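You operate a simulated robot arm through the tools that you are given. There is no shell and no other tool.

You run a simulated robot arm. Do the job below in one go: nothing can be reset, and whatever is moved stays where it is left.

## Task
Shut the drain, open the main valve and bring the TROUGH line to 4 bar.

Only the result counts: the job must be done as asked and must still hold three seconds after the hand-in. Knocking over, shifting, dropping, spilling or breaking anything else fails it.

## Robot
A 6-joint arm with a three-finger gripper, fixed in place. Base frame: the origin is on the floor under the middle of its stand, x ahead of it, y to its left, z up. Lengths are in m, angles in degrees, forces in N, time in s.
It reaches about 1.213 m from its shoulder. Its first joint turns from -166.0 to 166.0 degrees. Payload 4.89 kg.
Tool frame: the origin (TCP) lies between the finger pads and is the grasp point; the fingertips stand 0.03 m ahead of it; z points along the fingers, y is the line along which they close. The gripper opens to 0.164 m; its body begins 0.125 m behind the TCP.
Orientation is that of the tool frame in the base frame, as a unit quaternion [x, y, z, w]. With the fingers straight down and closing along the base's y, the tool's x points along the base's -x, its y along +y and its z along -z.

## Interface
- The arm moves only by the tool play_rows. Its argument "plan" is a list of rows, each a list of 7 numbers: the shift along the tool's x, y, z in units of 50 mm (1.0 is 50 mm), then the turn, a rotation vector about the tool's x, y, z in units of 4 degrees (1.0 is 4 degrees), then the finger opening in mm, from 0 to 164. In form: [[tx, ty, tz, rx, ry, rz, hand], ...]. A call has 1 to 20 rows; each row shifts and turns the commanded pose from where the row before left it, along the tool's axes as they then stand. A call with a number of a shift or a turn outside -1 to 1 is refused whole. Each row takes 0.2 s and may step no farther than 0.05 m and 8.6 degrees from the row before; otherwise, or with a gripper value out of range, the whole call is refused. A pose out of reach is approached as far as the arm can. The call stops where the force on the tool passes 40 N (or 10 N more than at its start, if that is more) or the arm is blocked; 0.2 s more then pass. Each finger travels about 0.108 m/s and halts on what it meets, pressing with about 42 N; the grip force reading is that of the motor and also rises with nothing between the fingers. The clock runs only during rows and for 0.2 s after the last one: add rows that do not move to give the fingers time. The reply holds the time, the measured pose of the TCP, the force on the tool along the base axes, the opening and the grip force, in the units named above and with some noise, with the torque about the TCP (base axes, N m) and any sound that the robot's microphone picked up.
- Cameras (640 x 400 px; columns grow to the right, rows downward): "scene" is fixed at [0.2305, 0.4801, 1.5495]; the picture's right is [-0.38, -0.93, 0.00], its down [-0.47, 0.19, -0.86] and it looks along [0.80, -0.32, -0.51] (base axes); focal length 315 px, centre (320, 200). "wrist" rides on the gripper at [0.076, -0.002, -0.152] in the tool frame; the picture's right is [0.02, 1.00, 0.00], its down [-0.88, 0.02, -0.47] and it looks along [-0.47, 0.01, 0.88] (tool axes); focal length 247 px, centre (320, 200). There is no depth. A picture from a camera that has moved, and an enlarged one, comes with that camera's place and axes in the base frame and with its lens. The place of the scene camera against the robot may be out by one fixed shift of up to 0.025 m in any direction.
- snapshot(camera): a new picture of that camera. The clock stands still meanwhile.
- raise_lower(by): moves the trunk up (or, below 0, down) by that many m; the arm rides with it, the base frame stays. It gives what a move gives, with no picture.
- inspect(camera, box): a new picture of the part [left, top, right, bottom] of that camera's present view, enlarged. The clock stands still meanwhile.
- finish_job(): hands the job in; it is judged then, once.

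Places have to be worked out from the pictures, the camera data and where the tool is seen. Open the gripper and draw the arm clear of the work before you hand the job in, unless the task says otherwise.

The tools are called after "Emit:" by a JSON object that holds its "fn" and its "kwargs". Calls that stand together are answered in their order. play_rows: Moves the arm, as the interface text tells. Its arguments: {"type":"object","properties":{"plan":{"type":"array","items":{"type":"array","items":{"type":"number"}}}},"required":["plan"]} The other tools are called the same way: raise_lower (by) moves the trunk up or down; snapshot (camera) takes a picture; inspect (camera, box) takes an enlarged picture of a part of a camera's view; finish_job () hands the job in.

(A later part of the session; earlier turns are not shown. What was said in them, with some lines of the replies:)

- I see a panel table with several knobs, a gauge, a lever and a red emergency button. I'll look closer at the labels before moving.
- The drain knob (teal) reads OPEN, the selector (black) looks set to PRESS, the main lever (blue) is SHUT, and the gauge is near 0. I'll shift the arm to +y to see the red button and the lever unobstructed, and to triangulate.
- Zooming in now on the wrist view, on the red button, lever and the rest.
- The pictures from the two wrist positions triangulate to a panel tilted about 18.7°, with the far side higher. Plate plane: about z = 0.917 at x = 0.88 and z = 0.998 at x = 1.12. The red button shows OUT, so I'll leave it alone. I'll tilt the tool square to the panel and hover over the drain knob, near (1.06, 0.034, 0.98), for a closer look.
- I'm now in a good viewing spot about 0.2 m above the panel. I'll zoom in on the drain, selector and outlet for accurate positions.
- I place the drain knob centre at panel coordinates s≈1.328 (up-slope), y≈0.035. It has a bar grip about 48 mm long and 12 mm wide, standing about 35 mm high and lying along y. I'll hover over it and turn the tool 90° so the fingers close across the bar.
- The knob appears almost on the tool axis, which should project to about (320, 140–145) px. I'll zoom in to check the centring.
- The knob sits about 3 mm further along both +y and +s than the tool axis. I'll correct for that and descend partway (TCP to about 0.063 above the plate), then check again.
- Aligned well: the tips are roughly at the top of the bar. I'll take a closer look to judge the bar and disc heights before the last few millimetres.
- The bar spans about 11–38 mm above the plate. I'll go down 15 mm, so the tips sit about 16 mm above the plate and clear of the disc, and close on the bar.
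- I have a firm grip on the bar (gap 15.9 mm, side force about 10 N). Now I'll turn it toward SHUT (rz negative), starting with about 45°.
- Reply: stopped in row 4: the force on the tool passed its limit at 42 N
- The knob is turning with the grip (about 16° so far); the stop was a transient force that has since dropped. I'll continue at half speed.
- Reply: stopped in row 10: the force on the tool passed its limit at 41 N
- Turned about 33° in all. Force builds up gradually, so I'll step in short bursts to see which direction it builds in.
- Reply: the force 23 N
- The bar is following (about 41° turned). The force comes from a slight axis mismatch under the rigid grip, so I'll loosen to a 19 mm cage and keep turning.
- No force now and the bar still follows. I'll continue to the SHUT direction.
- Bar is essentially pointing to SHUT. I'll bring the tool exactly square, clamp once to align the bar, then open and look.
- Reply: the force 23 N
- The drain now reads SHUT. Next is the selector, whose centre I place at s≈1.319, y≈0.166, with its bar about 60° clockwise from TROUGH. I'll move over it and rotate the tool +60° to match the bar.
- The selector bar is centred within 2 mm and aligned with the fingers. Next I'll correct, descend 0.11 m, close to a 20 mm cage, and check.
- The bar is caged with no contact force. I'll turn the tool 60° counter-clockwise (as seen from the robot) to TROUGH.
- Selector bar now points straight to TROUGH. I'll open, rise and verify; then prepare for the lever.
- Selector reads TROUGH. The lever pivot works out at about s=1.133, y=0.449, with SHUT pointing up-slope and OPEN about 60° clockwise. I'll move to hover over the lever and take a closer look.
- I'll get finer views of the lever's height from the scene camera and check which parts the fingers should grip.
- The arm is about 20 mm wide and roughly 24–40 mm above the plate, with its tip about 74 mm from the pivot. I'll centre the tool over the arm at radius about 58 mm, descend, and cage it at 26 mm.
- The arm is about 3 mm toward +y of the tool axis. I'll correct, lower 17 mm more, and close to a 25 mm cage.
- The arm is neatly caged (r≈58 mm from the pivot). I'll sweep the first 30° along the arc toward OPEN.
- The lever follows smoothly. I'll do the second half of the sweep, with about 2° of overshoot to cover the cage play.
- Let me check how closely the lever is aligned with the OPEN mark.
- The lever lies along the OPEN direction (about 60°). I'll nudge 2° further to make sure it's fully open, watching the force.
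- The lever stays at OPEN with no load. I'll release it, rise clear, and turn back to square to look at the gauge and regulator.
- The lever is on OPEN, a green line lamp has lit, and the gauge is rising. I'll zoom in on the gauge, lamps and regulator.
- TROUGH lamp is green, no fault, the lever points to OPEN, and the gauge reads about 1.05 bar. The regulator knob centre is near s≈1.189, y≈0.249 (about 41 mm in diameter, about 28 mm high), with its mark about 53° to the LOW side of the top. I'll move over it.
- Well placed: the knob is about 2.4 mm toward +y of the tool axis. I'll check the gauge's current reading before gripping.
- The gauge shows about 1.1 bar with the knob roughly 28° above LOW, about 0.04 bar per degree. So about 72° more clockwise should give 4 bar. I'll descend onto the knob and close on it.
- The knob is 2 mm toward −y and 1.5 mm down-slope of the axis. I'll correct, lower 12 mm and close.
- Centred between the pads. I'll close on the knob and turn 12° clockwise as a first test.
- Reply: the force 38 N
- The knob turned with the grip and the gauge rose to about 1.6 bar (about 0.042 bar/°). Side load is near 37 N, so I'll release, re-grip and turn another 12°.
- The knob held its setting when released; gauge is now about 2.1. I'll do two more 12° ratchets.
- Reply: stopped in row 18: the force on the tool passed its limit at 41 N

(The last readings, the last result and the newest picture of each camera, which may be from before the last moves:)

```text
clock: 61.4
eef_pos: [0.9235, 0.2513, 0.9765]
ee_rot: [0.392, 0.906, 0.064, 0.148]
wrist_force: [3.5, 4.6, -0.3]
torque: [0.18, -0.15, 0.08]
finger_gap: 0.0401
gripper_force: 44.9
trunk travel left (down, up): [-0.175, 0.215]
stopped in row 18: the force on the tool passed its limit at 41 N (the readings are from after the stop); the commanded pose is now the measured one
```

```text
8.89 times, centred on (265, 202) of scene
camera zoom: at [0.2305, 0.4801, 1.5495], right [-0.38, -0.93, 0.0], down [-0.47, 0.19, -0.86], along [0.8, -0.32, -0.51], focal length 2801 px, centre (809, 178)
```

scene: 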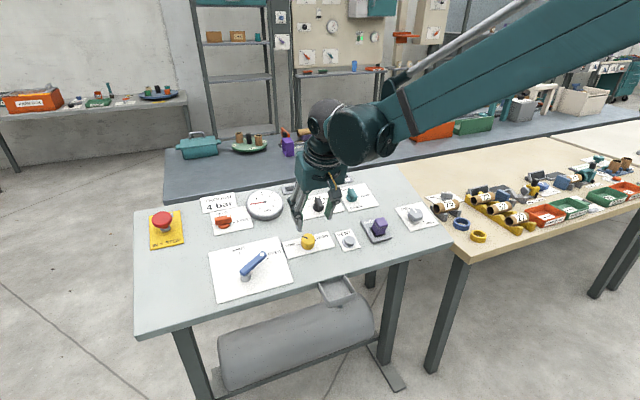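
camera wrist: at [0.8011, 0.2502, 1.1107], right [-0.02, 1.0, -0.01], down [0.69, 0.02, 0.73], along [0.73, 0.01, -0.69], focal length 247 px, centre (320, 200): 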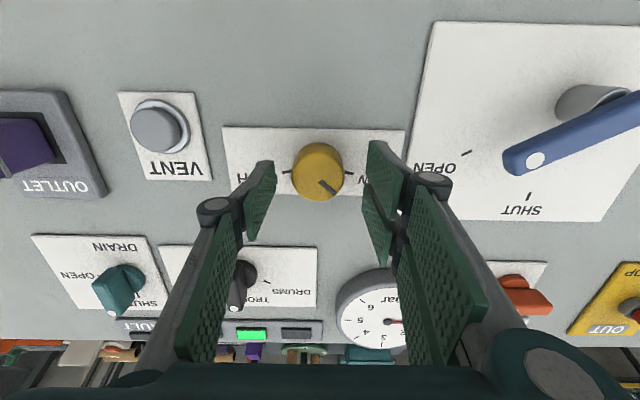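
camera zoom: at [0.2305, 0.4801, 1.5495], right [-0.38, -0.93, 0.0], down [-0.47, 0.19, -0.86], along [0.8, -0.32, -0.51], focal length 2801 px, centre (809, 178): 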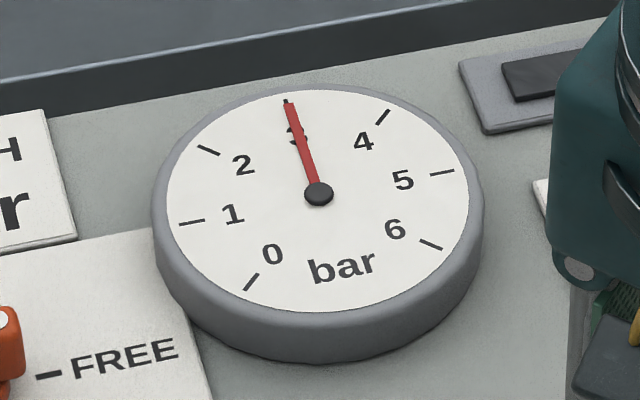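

Gauge is at about 3.0 after 47° in total, so roughly 24° remains. I'll do two ratchets of 10° each.

Emit:
{"fn": "play_rows", "kwargs": {"plan": [[0, 0, 0, 0, 0, 0, 47], [0, 0, 0, 0, 0, 0, 47], [0, 0, 0, 0, 0, 0, 36], [0, 0, 0, 0, 0, 0, 36], [0, 0, 0, 0, 0, 0.5, 36], [0, 0, 0, 0, 0, 0.5, 36], [0, 0, 0, 0, 0, 0.5, 36], [0, 0, 0, 0, 0, 0.5, 36], [0, 0, 0, 0, 0, 0.5, 36], [0, 0, 0, 0, 0, 0, 47], [0, 0, 0, 0, 0, 0, 47], [0, 0, 0, 0, 0, 0, 36], [0, 0, 0, 0, 0, 0, 36], [0, 0, 0, 0, 0, 0.5, 36], [0, 0, 0, 0, 0, 0.5, 36], [0, 0, 0, 0, 0, 0.5, 36], [0, 0, 0, 0, 0, 0.5, 36], [0, 0, 0, 0, 0, 0, 47], [0, 0, 0, 0, 0, 0, 47]]}}

Emit:
{"fn": "inspect", "kwargs": {"camera": "scene", "box": [235, 180, 295, 225]}}

Emit:
{"fn": "snapshot", "kwargs": {"camera": "wrist"}}

```text
clock: 65.4
eef_pos: [0.9232, 0.2509, 0.9775]
ee_rot: [0.528, 0.833, 0.087, 0.137]
wrist_force: [-0.3, -0.3, -0.1]
torque: [0.01, 0.05, -0.05]
finger_gap: 0.0472
gripper_force: 0.2
trunk travel left (down, up): [-0.175, 0.215]
```

```text
8.89 times, centred on (265, 202) of scene
camera zoom: at [0.2305, 0.4801, 1.5495], right [-0.38, -0.93, 0.0], down [-0.47, 0.19, -0.86], along [0.8, -0.32, -0.51], focal length 2801 px, centre (809, 178)
```

zoom: 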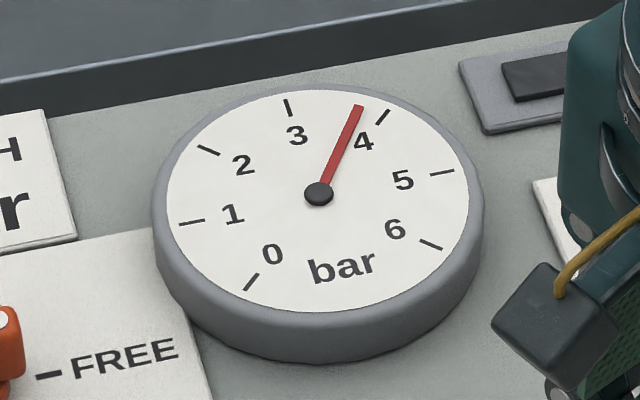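

```text
taken
camera wrist: at [0.8429, 0.3193, 1.1126], right [0.85, 0.45, 0.28], down [0.22, -0.79, 0.57], along [0.48, -0.42, -0.77], focal length 247 px, centre (320, 200)
```

wrist: 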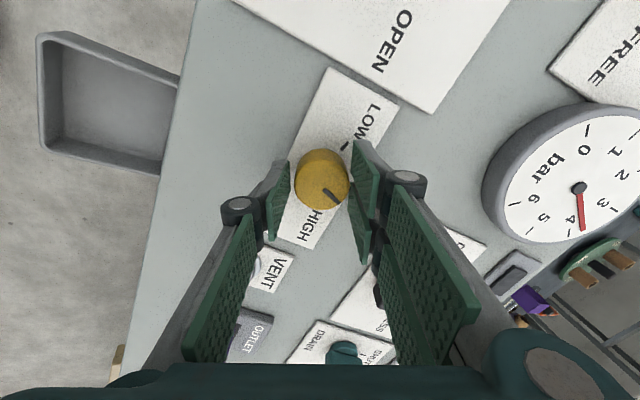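

By my geometry the gauge reads about 3.70. I'll wait a second to confirm it's steady and get a finer close-up before the last few degrees.

Emit:
{"fn": "play_rows", "kwargs": {"plan": [[0, 0, 0, 0, 0, 0, 47], [0, 0, 0, 0, 0, 0, 47], [0, 0, 0, 0, 0, 0, 47], [0, 0, 0, 0, 0, 0, 47], [0, 0, 0, 0, 0, 0, 47]]}}

Emit:
{"fn": "inspect", "kwargs": {"camera": "scene", "box": [245, 185, 285, 213]}}

Emit:
{"fn": "inspect", "kwargs": {"camera": "wrist", "box": [480, 100, 640, 250]}}

Emit:
{"fn": "inspect", "kwargs": {"camera": "wrist", "box": [220, 90, 420, 230]}}

```text
clock: 66.6
eef_pos: [0.9239, 0.2514, 0.977]
ee_rot: [0.529, 0.833, 0.087, 0.136]
wrist_force: [0.0, -0.3, 0.5]
torque: [-0.01, 0.02, -0.01]
finger_gap: 0.047
gripper_force: 0.1
trunk travel left (down, up): [-0.175, 0.215]
```

```text
14.29 times, centred on (265, 199) of scene
camera zoom: at [0.2305, 0.4801, 1.5495], right [-0.38, -0.93, 0.0], down [-0.47, 0.19, -0.86], along [0.8, -0.32, -0.51], focal length 4501 px, centre (1106, 214)
```

zoom: 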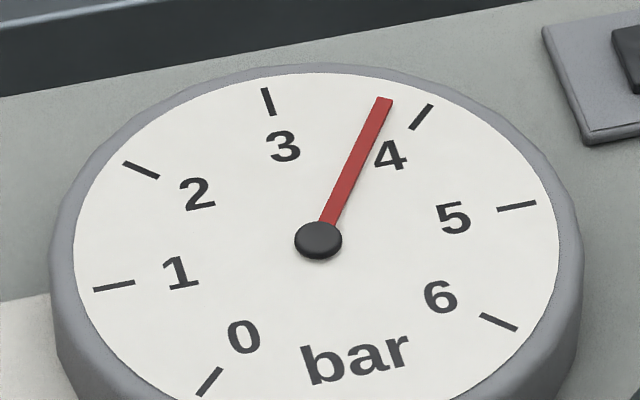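

```text
2.67 times, centred on (560, 175) of wrist
camera zoom: at [0.8431, 0.3193, 1.1127], right [0.85, 0.45, 0.29], down [0.22, -0.79, 0.57], along [0.48, -0.42, -0.77], focal length 659 px, centre (-320, 267)
```

zoom: 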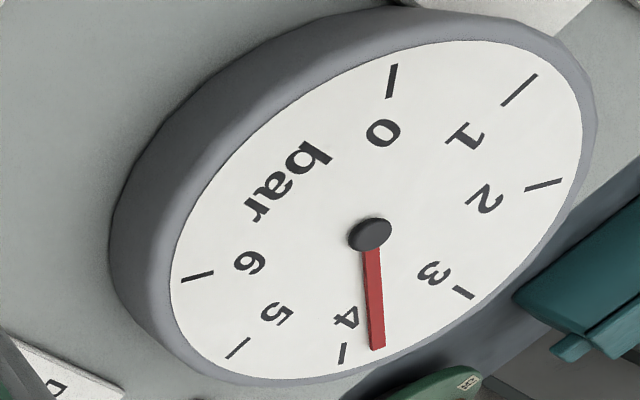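

```text
2.86 times, centred on (320, 160) of wrist
camera zoom: at [0.8431, 0.3193, 1.1127], right [0.85, 0.45, 0.29], down [0.22, -0.79, 0.57], along [0.48, -0.42, -0.77], focal length 706 px, centre (320, 314)
```

zoom: 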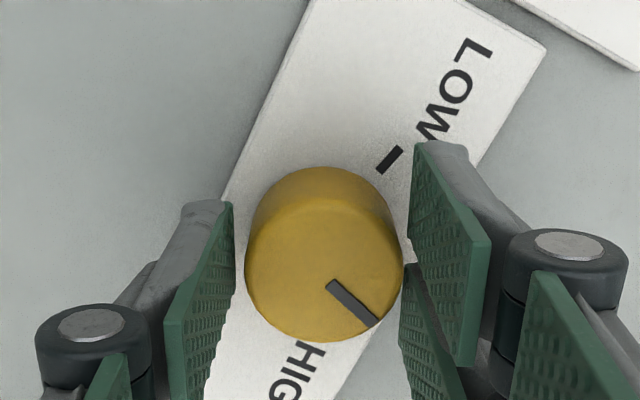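

The reading is steady at about 3.72 bar, so about 7° more is needed. I'll grip and turn 6°, then read.

Emit:
{"fn": "play_rows", "kwargs": {"plan": [[0, 0, 0, 0, 0, 0, 36], [0, 0, 0, 0, 0, 0, 36], [0, 0, 0, 0, 0, 0.5, 36], [0, 0, 0, 0, 0, 0.5, 36], [0, 0, 0, 0, 0, 0.5, 36], [0, 0, 0, 0, 0, 0, 36], [0, 0, 0, 0, 0, 0, 36], [0, 0, 0, 0, 0, 0, 36]]}}

Emit:
{"fn": "inspect", "kwargs": {"camera": "scene", "box": [245, 185, 285, 213]}}

```text
clock: 68.4
eef_pos: [0.924, 0.2512, 0.9782]
ee_rot: [0.572, 0.804, 0.095, 0.132]
wrist_force: [4.4, 2.1, 2.3]
torque: [0.2, 0.07, 0.03]
finger_gap: 0.0402
gripper_force: 45.0
trunk travel left (down, up): [-0.175, 0.215]
stopped in row 8: the force on the tool passed its limit at 41 N (the readings are from after the stop); the commanded pose is now the measured one
```

```text
14.29 times, centred on (265, 199) of scene
camera zoom: at [0.2305, 0.4801, 1.5495], right [-0.38, -0.93, 0.0], down [-0.47, 0.19, -0.86], along [0.8, -0.32, -0.51], focal length 4501 px, centre (1106, 214)
```

zoom: 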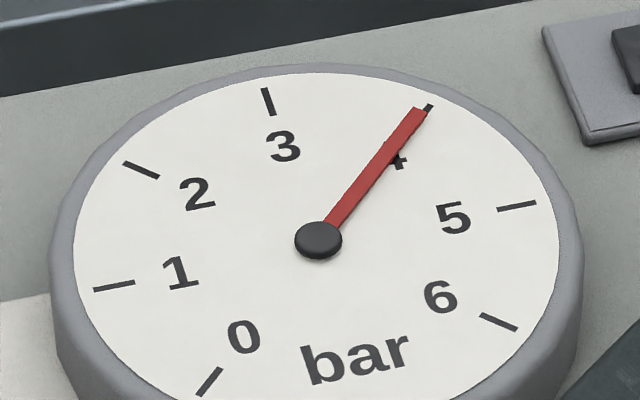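

The needle is now practically on 4 (I read about 3.97). I'll release the knob gently and check that the reading holds.

Emit:
{"fn": "play_rows", "kwargs": {"plan": [[0, 0, 0, 0, 0, 0, 47], [0, 0, 0, 0, 0, 0, 60], [0, 0, 0, 0, 0, 0, 60], [0, 0, 0, 0, 0, 0, 60], [0, 0, 0, 0, 0, 0, 60], [0, 0, 0, 0, 0, 0, 60]]}}

Emit:
{"fn": "inspect", "kwargs": {"camera": "scene", "box": [245, 185, 285, 213]}}

Emit:
{"fn": "inspect", "kwargs": {"camera": "wrist", "box": [220, 90, 420, 230]}}

Emit:
{"fn": "snapshot", "kwargs": {"camera": "wrist"}}

```text
clock: 69.8
eef_pos: [0.923, 0.2509, 0.9778]
ee_rot: [0.572, 0.804, 0.094, 0.132]
wrist_force: [-0.2, -0.5, -0.2]
torque: [-0.02, -0.02, -0.02]
finger_gap: 0.0601
gripper_force: 0.0
trunk travel left (down, up): [-0.175, 0.215]
```

```text
14.29 times, centred on (265, 199) of scene
camera zoom: at [0.2305, 0.4801, 1.5495], right [-0.38, -0.93, 0.0], down [-0.47, 0.19, -0.86], along [0.8, -0.32, -0.51], focal length 4501 px, centre (1106, 214)
```

zoom: 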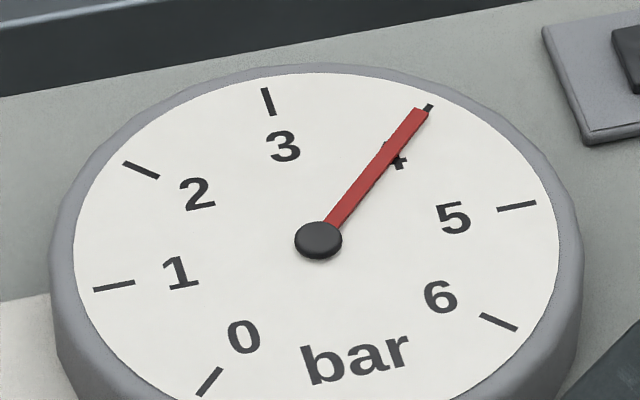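

```text
2.86 times, centred on (320, 160) of wrist
camera zoom: at [0.8506, 0.3227, 1.1153], right [0.89, 0.35, 0.3], down [0.14, -0.83, 0.55], along [0.44, -0.44, -0.78], focal length 706 px, centre (320, 314)
```

zoom: 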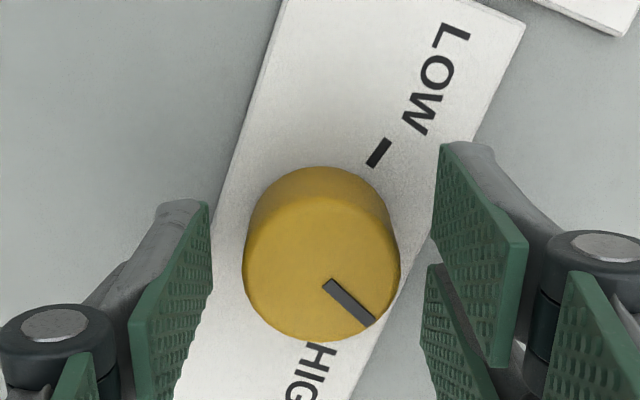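

```text
taken
camera wrist: at [0.8506, 0.3227, 1.1153], right [0.89, 0.35, 0.3], down [0.14, -0.83, 0.55], along [0.44, -0.44, -0.78], focal length 247 px, centre (320, 200)
```

wrist: 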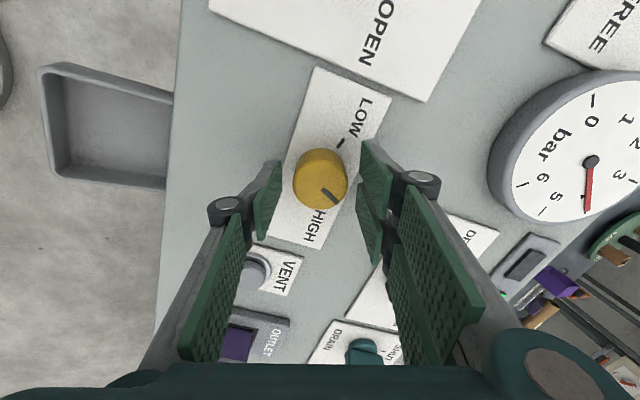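

Reading steady on 4 bar with the knob released. I'll rise straight up, clear of the panel, then un-turn the wrist.

Emit:
{"fn": "play_rows", "kwargs": {"plan": [[0, 0, -0.6, 0, 0, 0, 60], [0, 0, -0.8, 0, 0, 0, 60], [0, 0, -0.8, 0, 0, 0, 60], [0, 0, -0.8, 0, 0, 0, 80], [0, 0, -0.8, 0, 0, 0, 100], [0, 0, 0, 0, 0, -1, 100], [0, 0, 0, 0, 0, -1, 100], [0, 0, 0, 0, 0, -1, 100], [0, 0, 0, 0, 0, -1, 100], [0, 0, 0, 0, 0, -1, 100], [0, 0, 0, 0, 0, -1, 100], [0, 0, 0, 0, 0, -1, 100], [0, 0, 0, 0, 0, -1, 100], [0, 0, 0, 0, 0, -1, 100], [0, 0, 0, 0, 0, -1, 100], [0, 0, 0, 0, 0, -1, 100], [0, 0, 0, 0, 0, -1, 100], [0, 0, 0, 0, 0, -1, 100], [0, 0, 0, 0, 0, -1, 100], [0, 0, 0, 0, 0, -1, 100]]}}

Emit:
{"fn": "snapshot", "kwargs": {"camera": "scene"}}

Emit:
{"fn": "snapshot", "kwargs": {"camera": "wrist"}}

Emit:
{"fn": "inspect", "kwargs": {"camera": "scene", "box": [245, 185, 285, 213]}}

```text
clock: 74.0
eef_pos: [0.8621, 0.2512, 1.1586]
ee_rot: [0.092, 0.982, 0.015, 0.161]
wrist_force: [-0.6, -0.5, 0.5]
torque: [0.01, -0.02, 0.0]
finger_gap: 0.1
gripper_force: 0.0
trunk travel left (down, up): [-0.175, 0.215]
```

```text
taken
```

scene: 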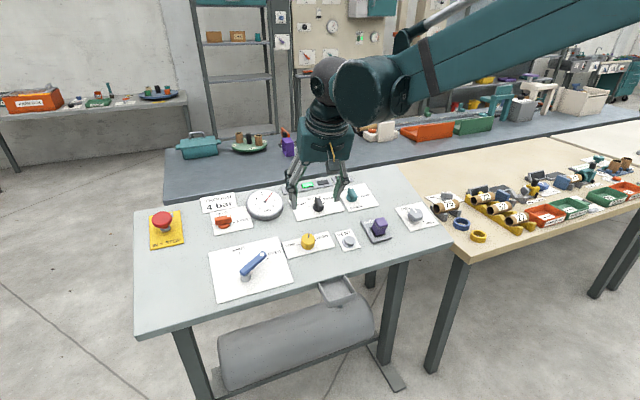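

```text
taken
camera wrist: at [0.7439, 0.2637, 1.28], right [0.16, 0.99, 0.05], down [0.67, -0.15, 0.73], along [0.72, -0.08, -0.69], focal length 247 px, centre (320, 200)
```

wrist: 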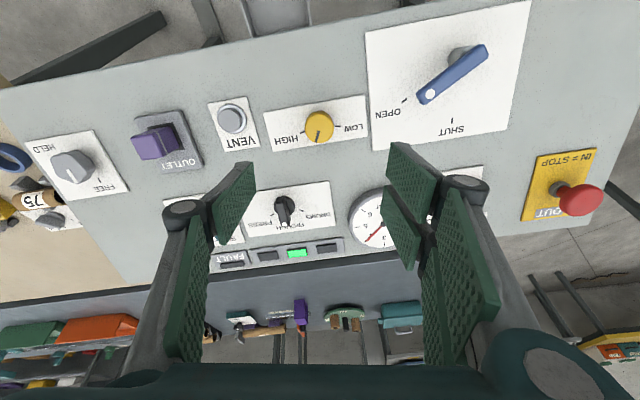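

```text
14.29 times, centred on (265, 199) of scene
camera zoom: at [0.2305, 0.4801, 1.5495], right [-0.38, -0.93, 0.0], down [-0.47, 0.19, -0.86], along [0.8, -0.32, -0.51], focal length 4501 px, centre (1106, 214)
```

zoom: 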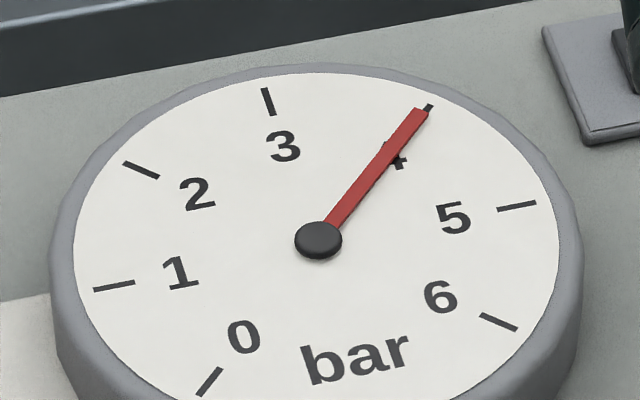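

Gauge holding at 4. I'll pull the arm back toward the robot and up, well clear, then do a final check of every control.

Emit:
{"fn": "play_rows", "kwargs": {"plan": [[0.6, 0, -0.7, 0, 0, -1, 120], [0.6, 0, -0.7, 0, 0, -1, 120], [0.6, 0, -0.7, 0, 0, -0.7, 120], [0.9, 0, -0.2, 0, 0, 0, 120], [0.9, 0, -0.2, 0, 0, 0, 120], [0.9, 0, 0, 0, 0, 0, 120], [0.9, 0, 0, 0, 0, 0, 120], [0, 0, 0, 0, 0, 0, 120], [0, 0, 0, 0, 0, 0, 120], [0, 0, 0, 0, 0, 0, 120]]}}

Emit:
{"fn": "snapshot", "kwargs": {"camera": "scene"}}

Emit:
{"fn": "inspect", "kwargs": {"camera": "scene", "box": [245, 185, 285, 213]}}

Emit:
{"fn": "inspect", "kwargs": {"camera": "scene", "box": [270, 165, 400, 255]}}

Emit:
{"fn": "inspect", "kwargs": {"camera": "scene", "box": [140, 185, 300, 300]}}

Emit:
{"fn": "snapshot", "kwargs": {"camera": "wrist"}}

```text
clock: 76.2
eef_pos: [0.5667, 0.2588, 1.1894]
ee_rot: [0.0, 0.987, 0.0, 0.163]
wrist_force: [0.2, 0.0, 0.0]
torque: [-0.05, 0.03, -0.02]
finger_gap: 0.12
gripper_force: 0.1
trunk travel left (down, up): [-0.175, 0.215]
```

```text
taken
```

scene: 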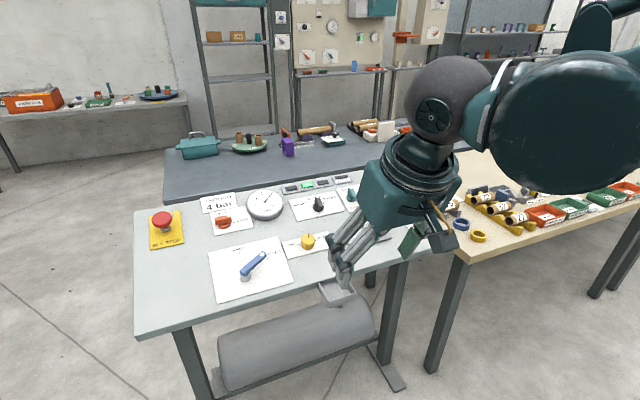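

```text
14.29 times, centred on (265, 199) of scene
camera zoom: at [0.2305, 0.4801, 1.5495], right [-0.38, -0.93, 0.0], down [-0.47, 0.19, -0.86], along [0.8, -0.32, -0.51], focal length 4501 px, centre (1106, 214)
```

zoom: 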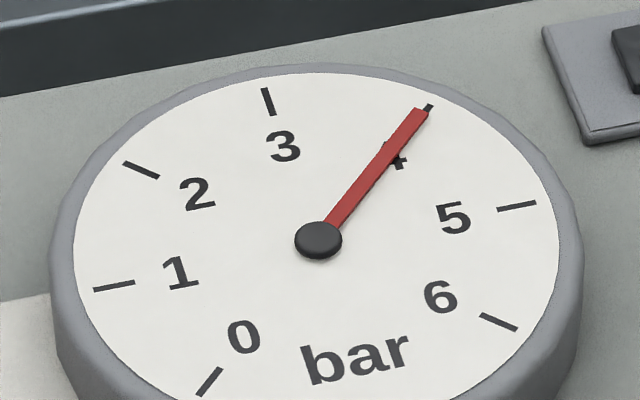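

```text
4.44 times, centred on (335, 210) of scene
camera zoom: at [0.2305, 0.4801, 1.5495], right [-0.38, -0.93, 0.0], down [-0.47, 0.19, -0.86], along [0.8, -0.32, -0.51], focal length 1400 px, centre (253, 156)
```

zoom: 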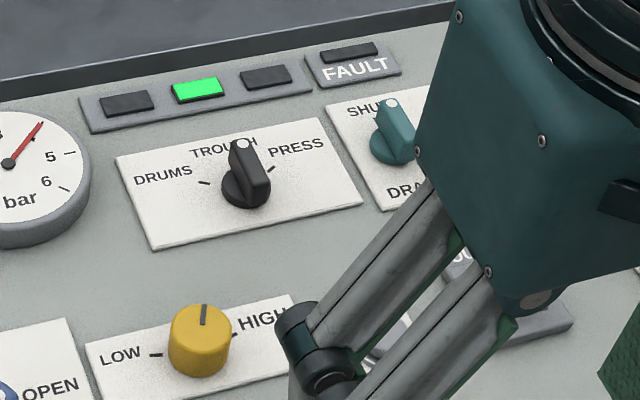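

```text
3.48 times, centred on (220, 242) of scene
camera zoom: at [0.2305, 0.4801, 1.5495], right [-0.38, -0.93, 0.0], down [-0.47, 0.19, -0.86], along [0.8, -0.32, -0.51], focal length 1096 px, centre (668, 52)
```

zoom: 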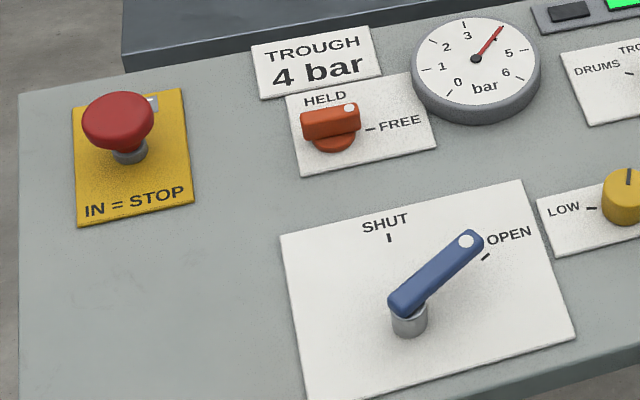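

```text
taken
camera wrist: at [0.4462, 0.2574, 1.3104], right [-0.02, 1.0, -0.01], down [0.68, 0.02, 0.73], along [0.73, 0.01, -0.68], focal length 247 px, centre (320, 200)
```

wrist: 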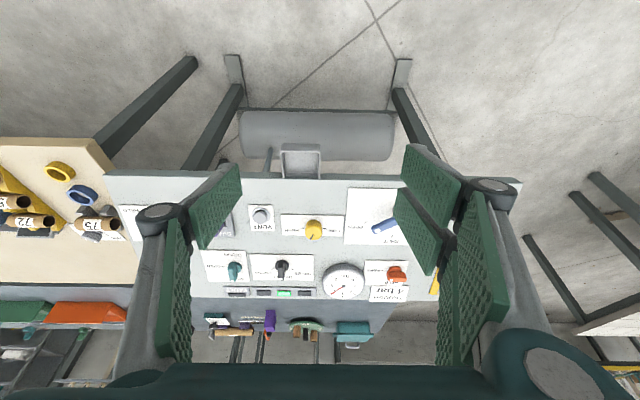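

Everything checks out: drain on SHUT, selector on TROUGH with its green lamp lit, and the main lever on OPEN. The gauge has held 4 bar for over 6 s, there is no fault, the other controls are untouched, and the arm is clear with the gripper open. Handing in.

Emit:
{"fn": "finish_job", "kwargs": {}}

```text
The job is handed in.
```

The job is handed in. The drain is shut, the main valve is open and the TROUGH line reads 4 bar.

- **Drain:** turned from OPEN to SHUT.
- **Line selector:** moved from PRESS to TROUGH, and the middle line lamp lit green once the main valve was open.
- **Main valve:** lever swung from SHUT to OPEN.
- **Pressure:** raised with the regulator from about 1.1 bar to 4 bar. The needle held at 4 for over 6 s after I let go of the knob.

The fault lamp stayed off, and I did not touch the stop button, the two HELD/FREE knobs, VENT or OUTLET. The gripper is open and the arm is drawn back clear of the panel.
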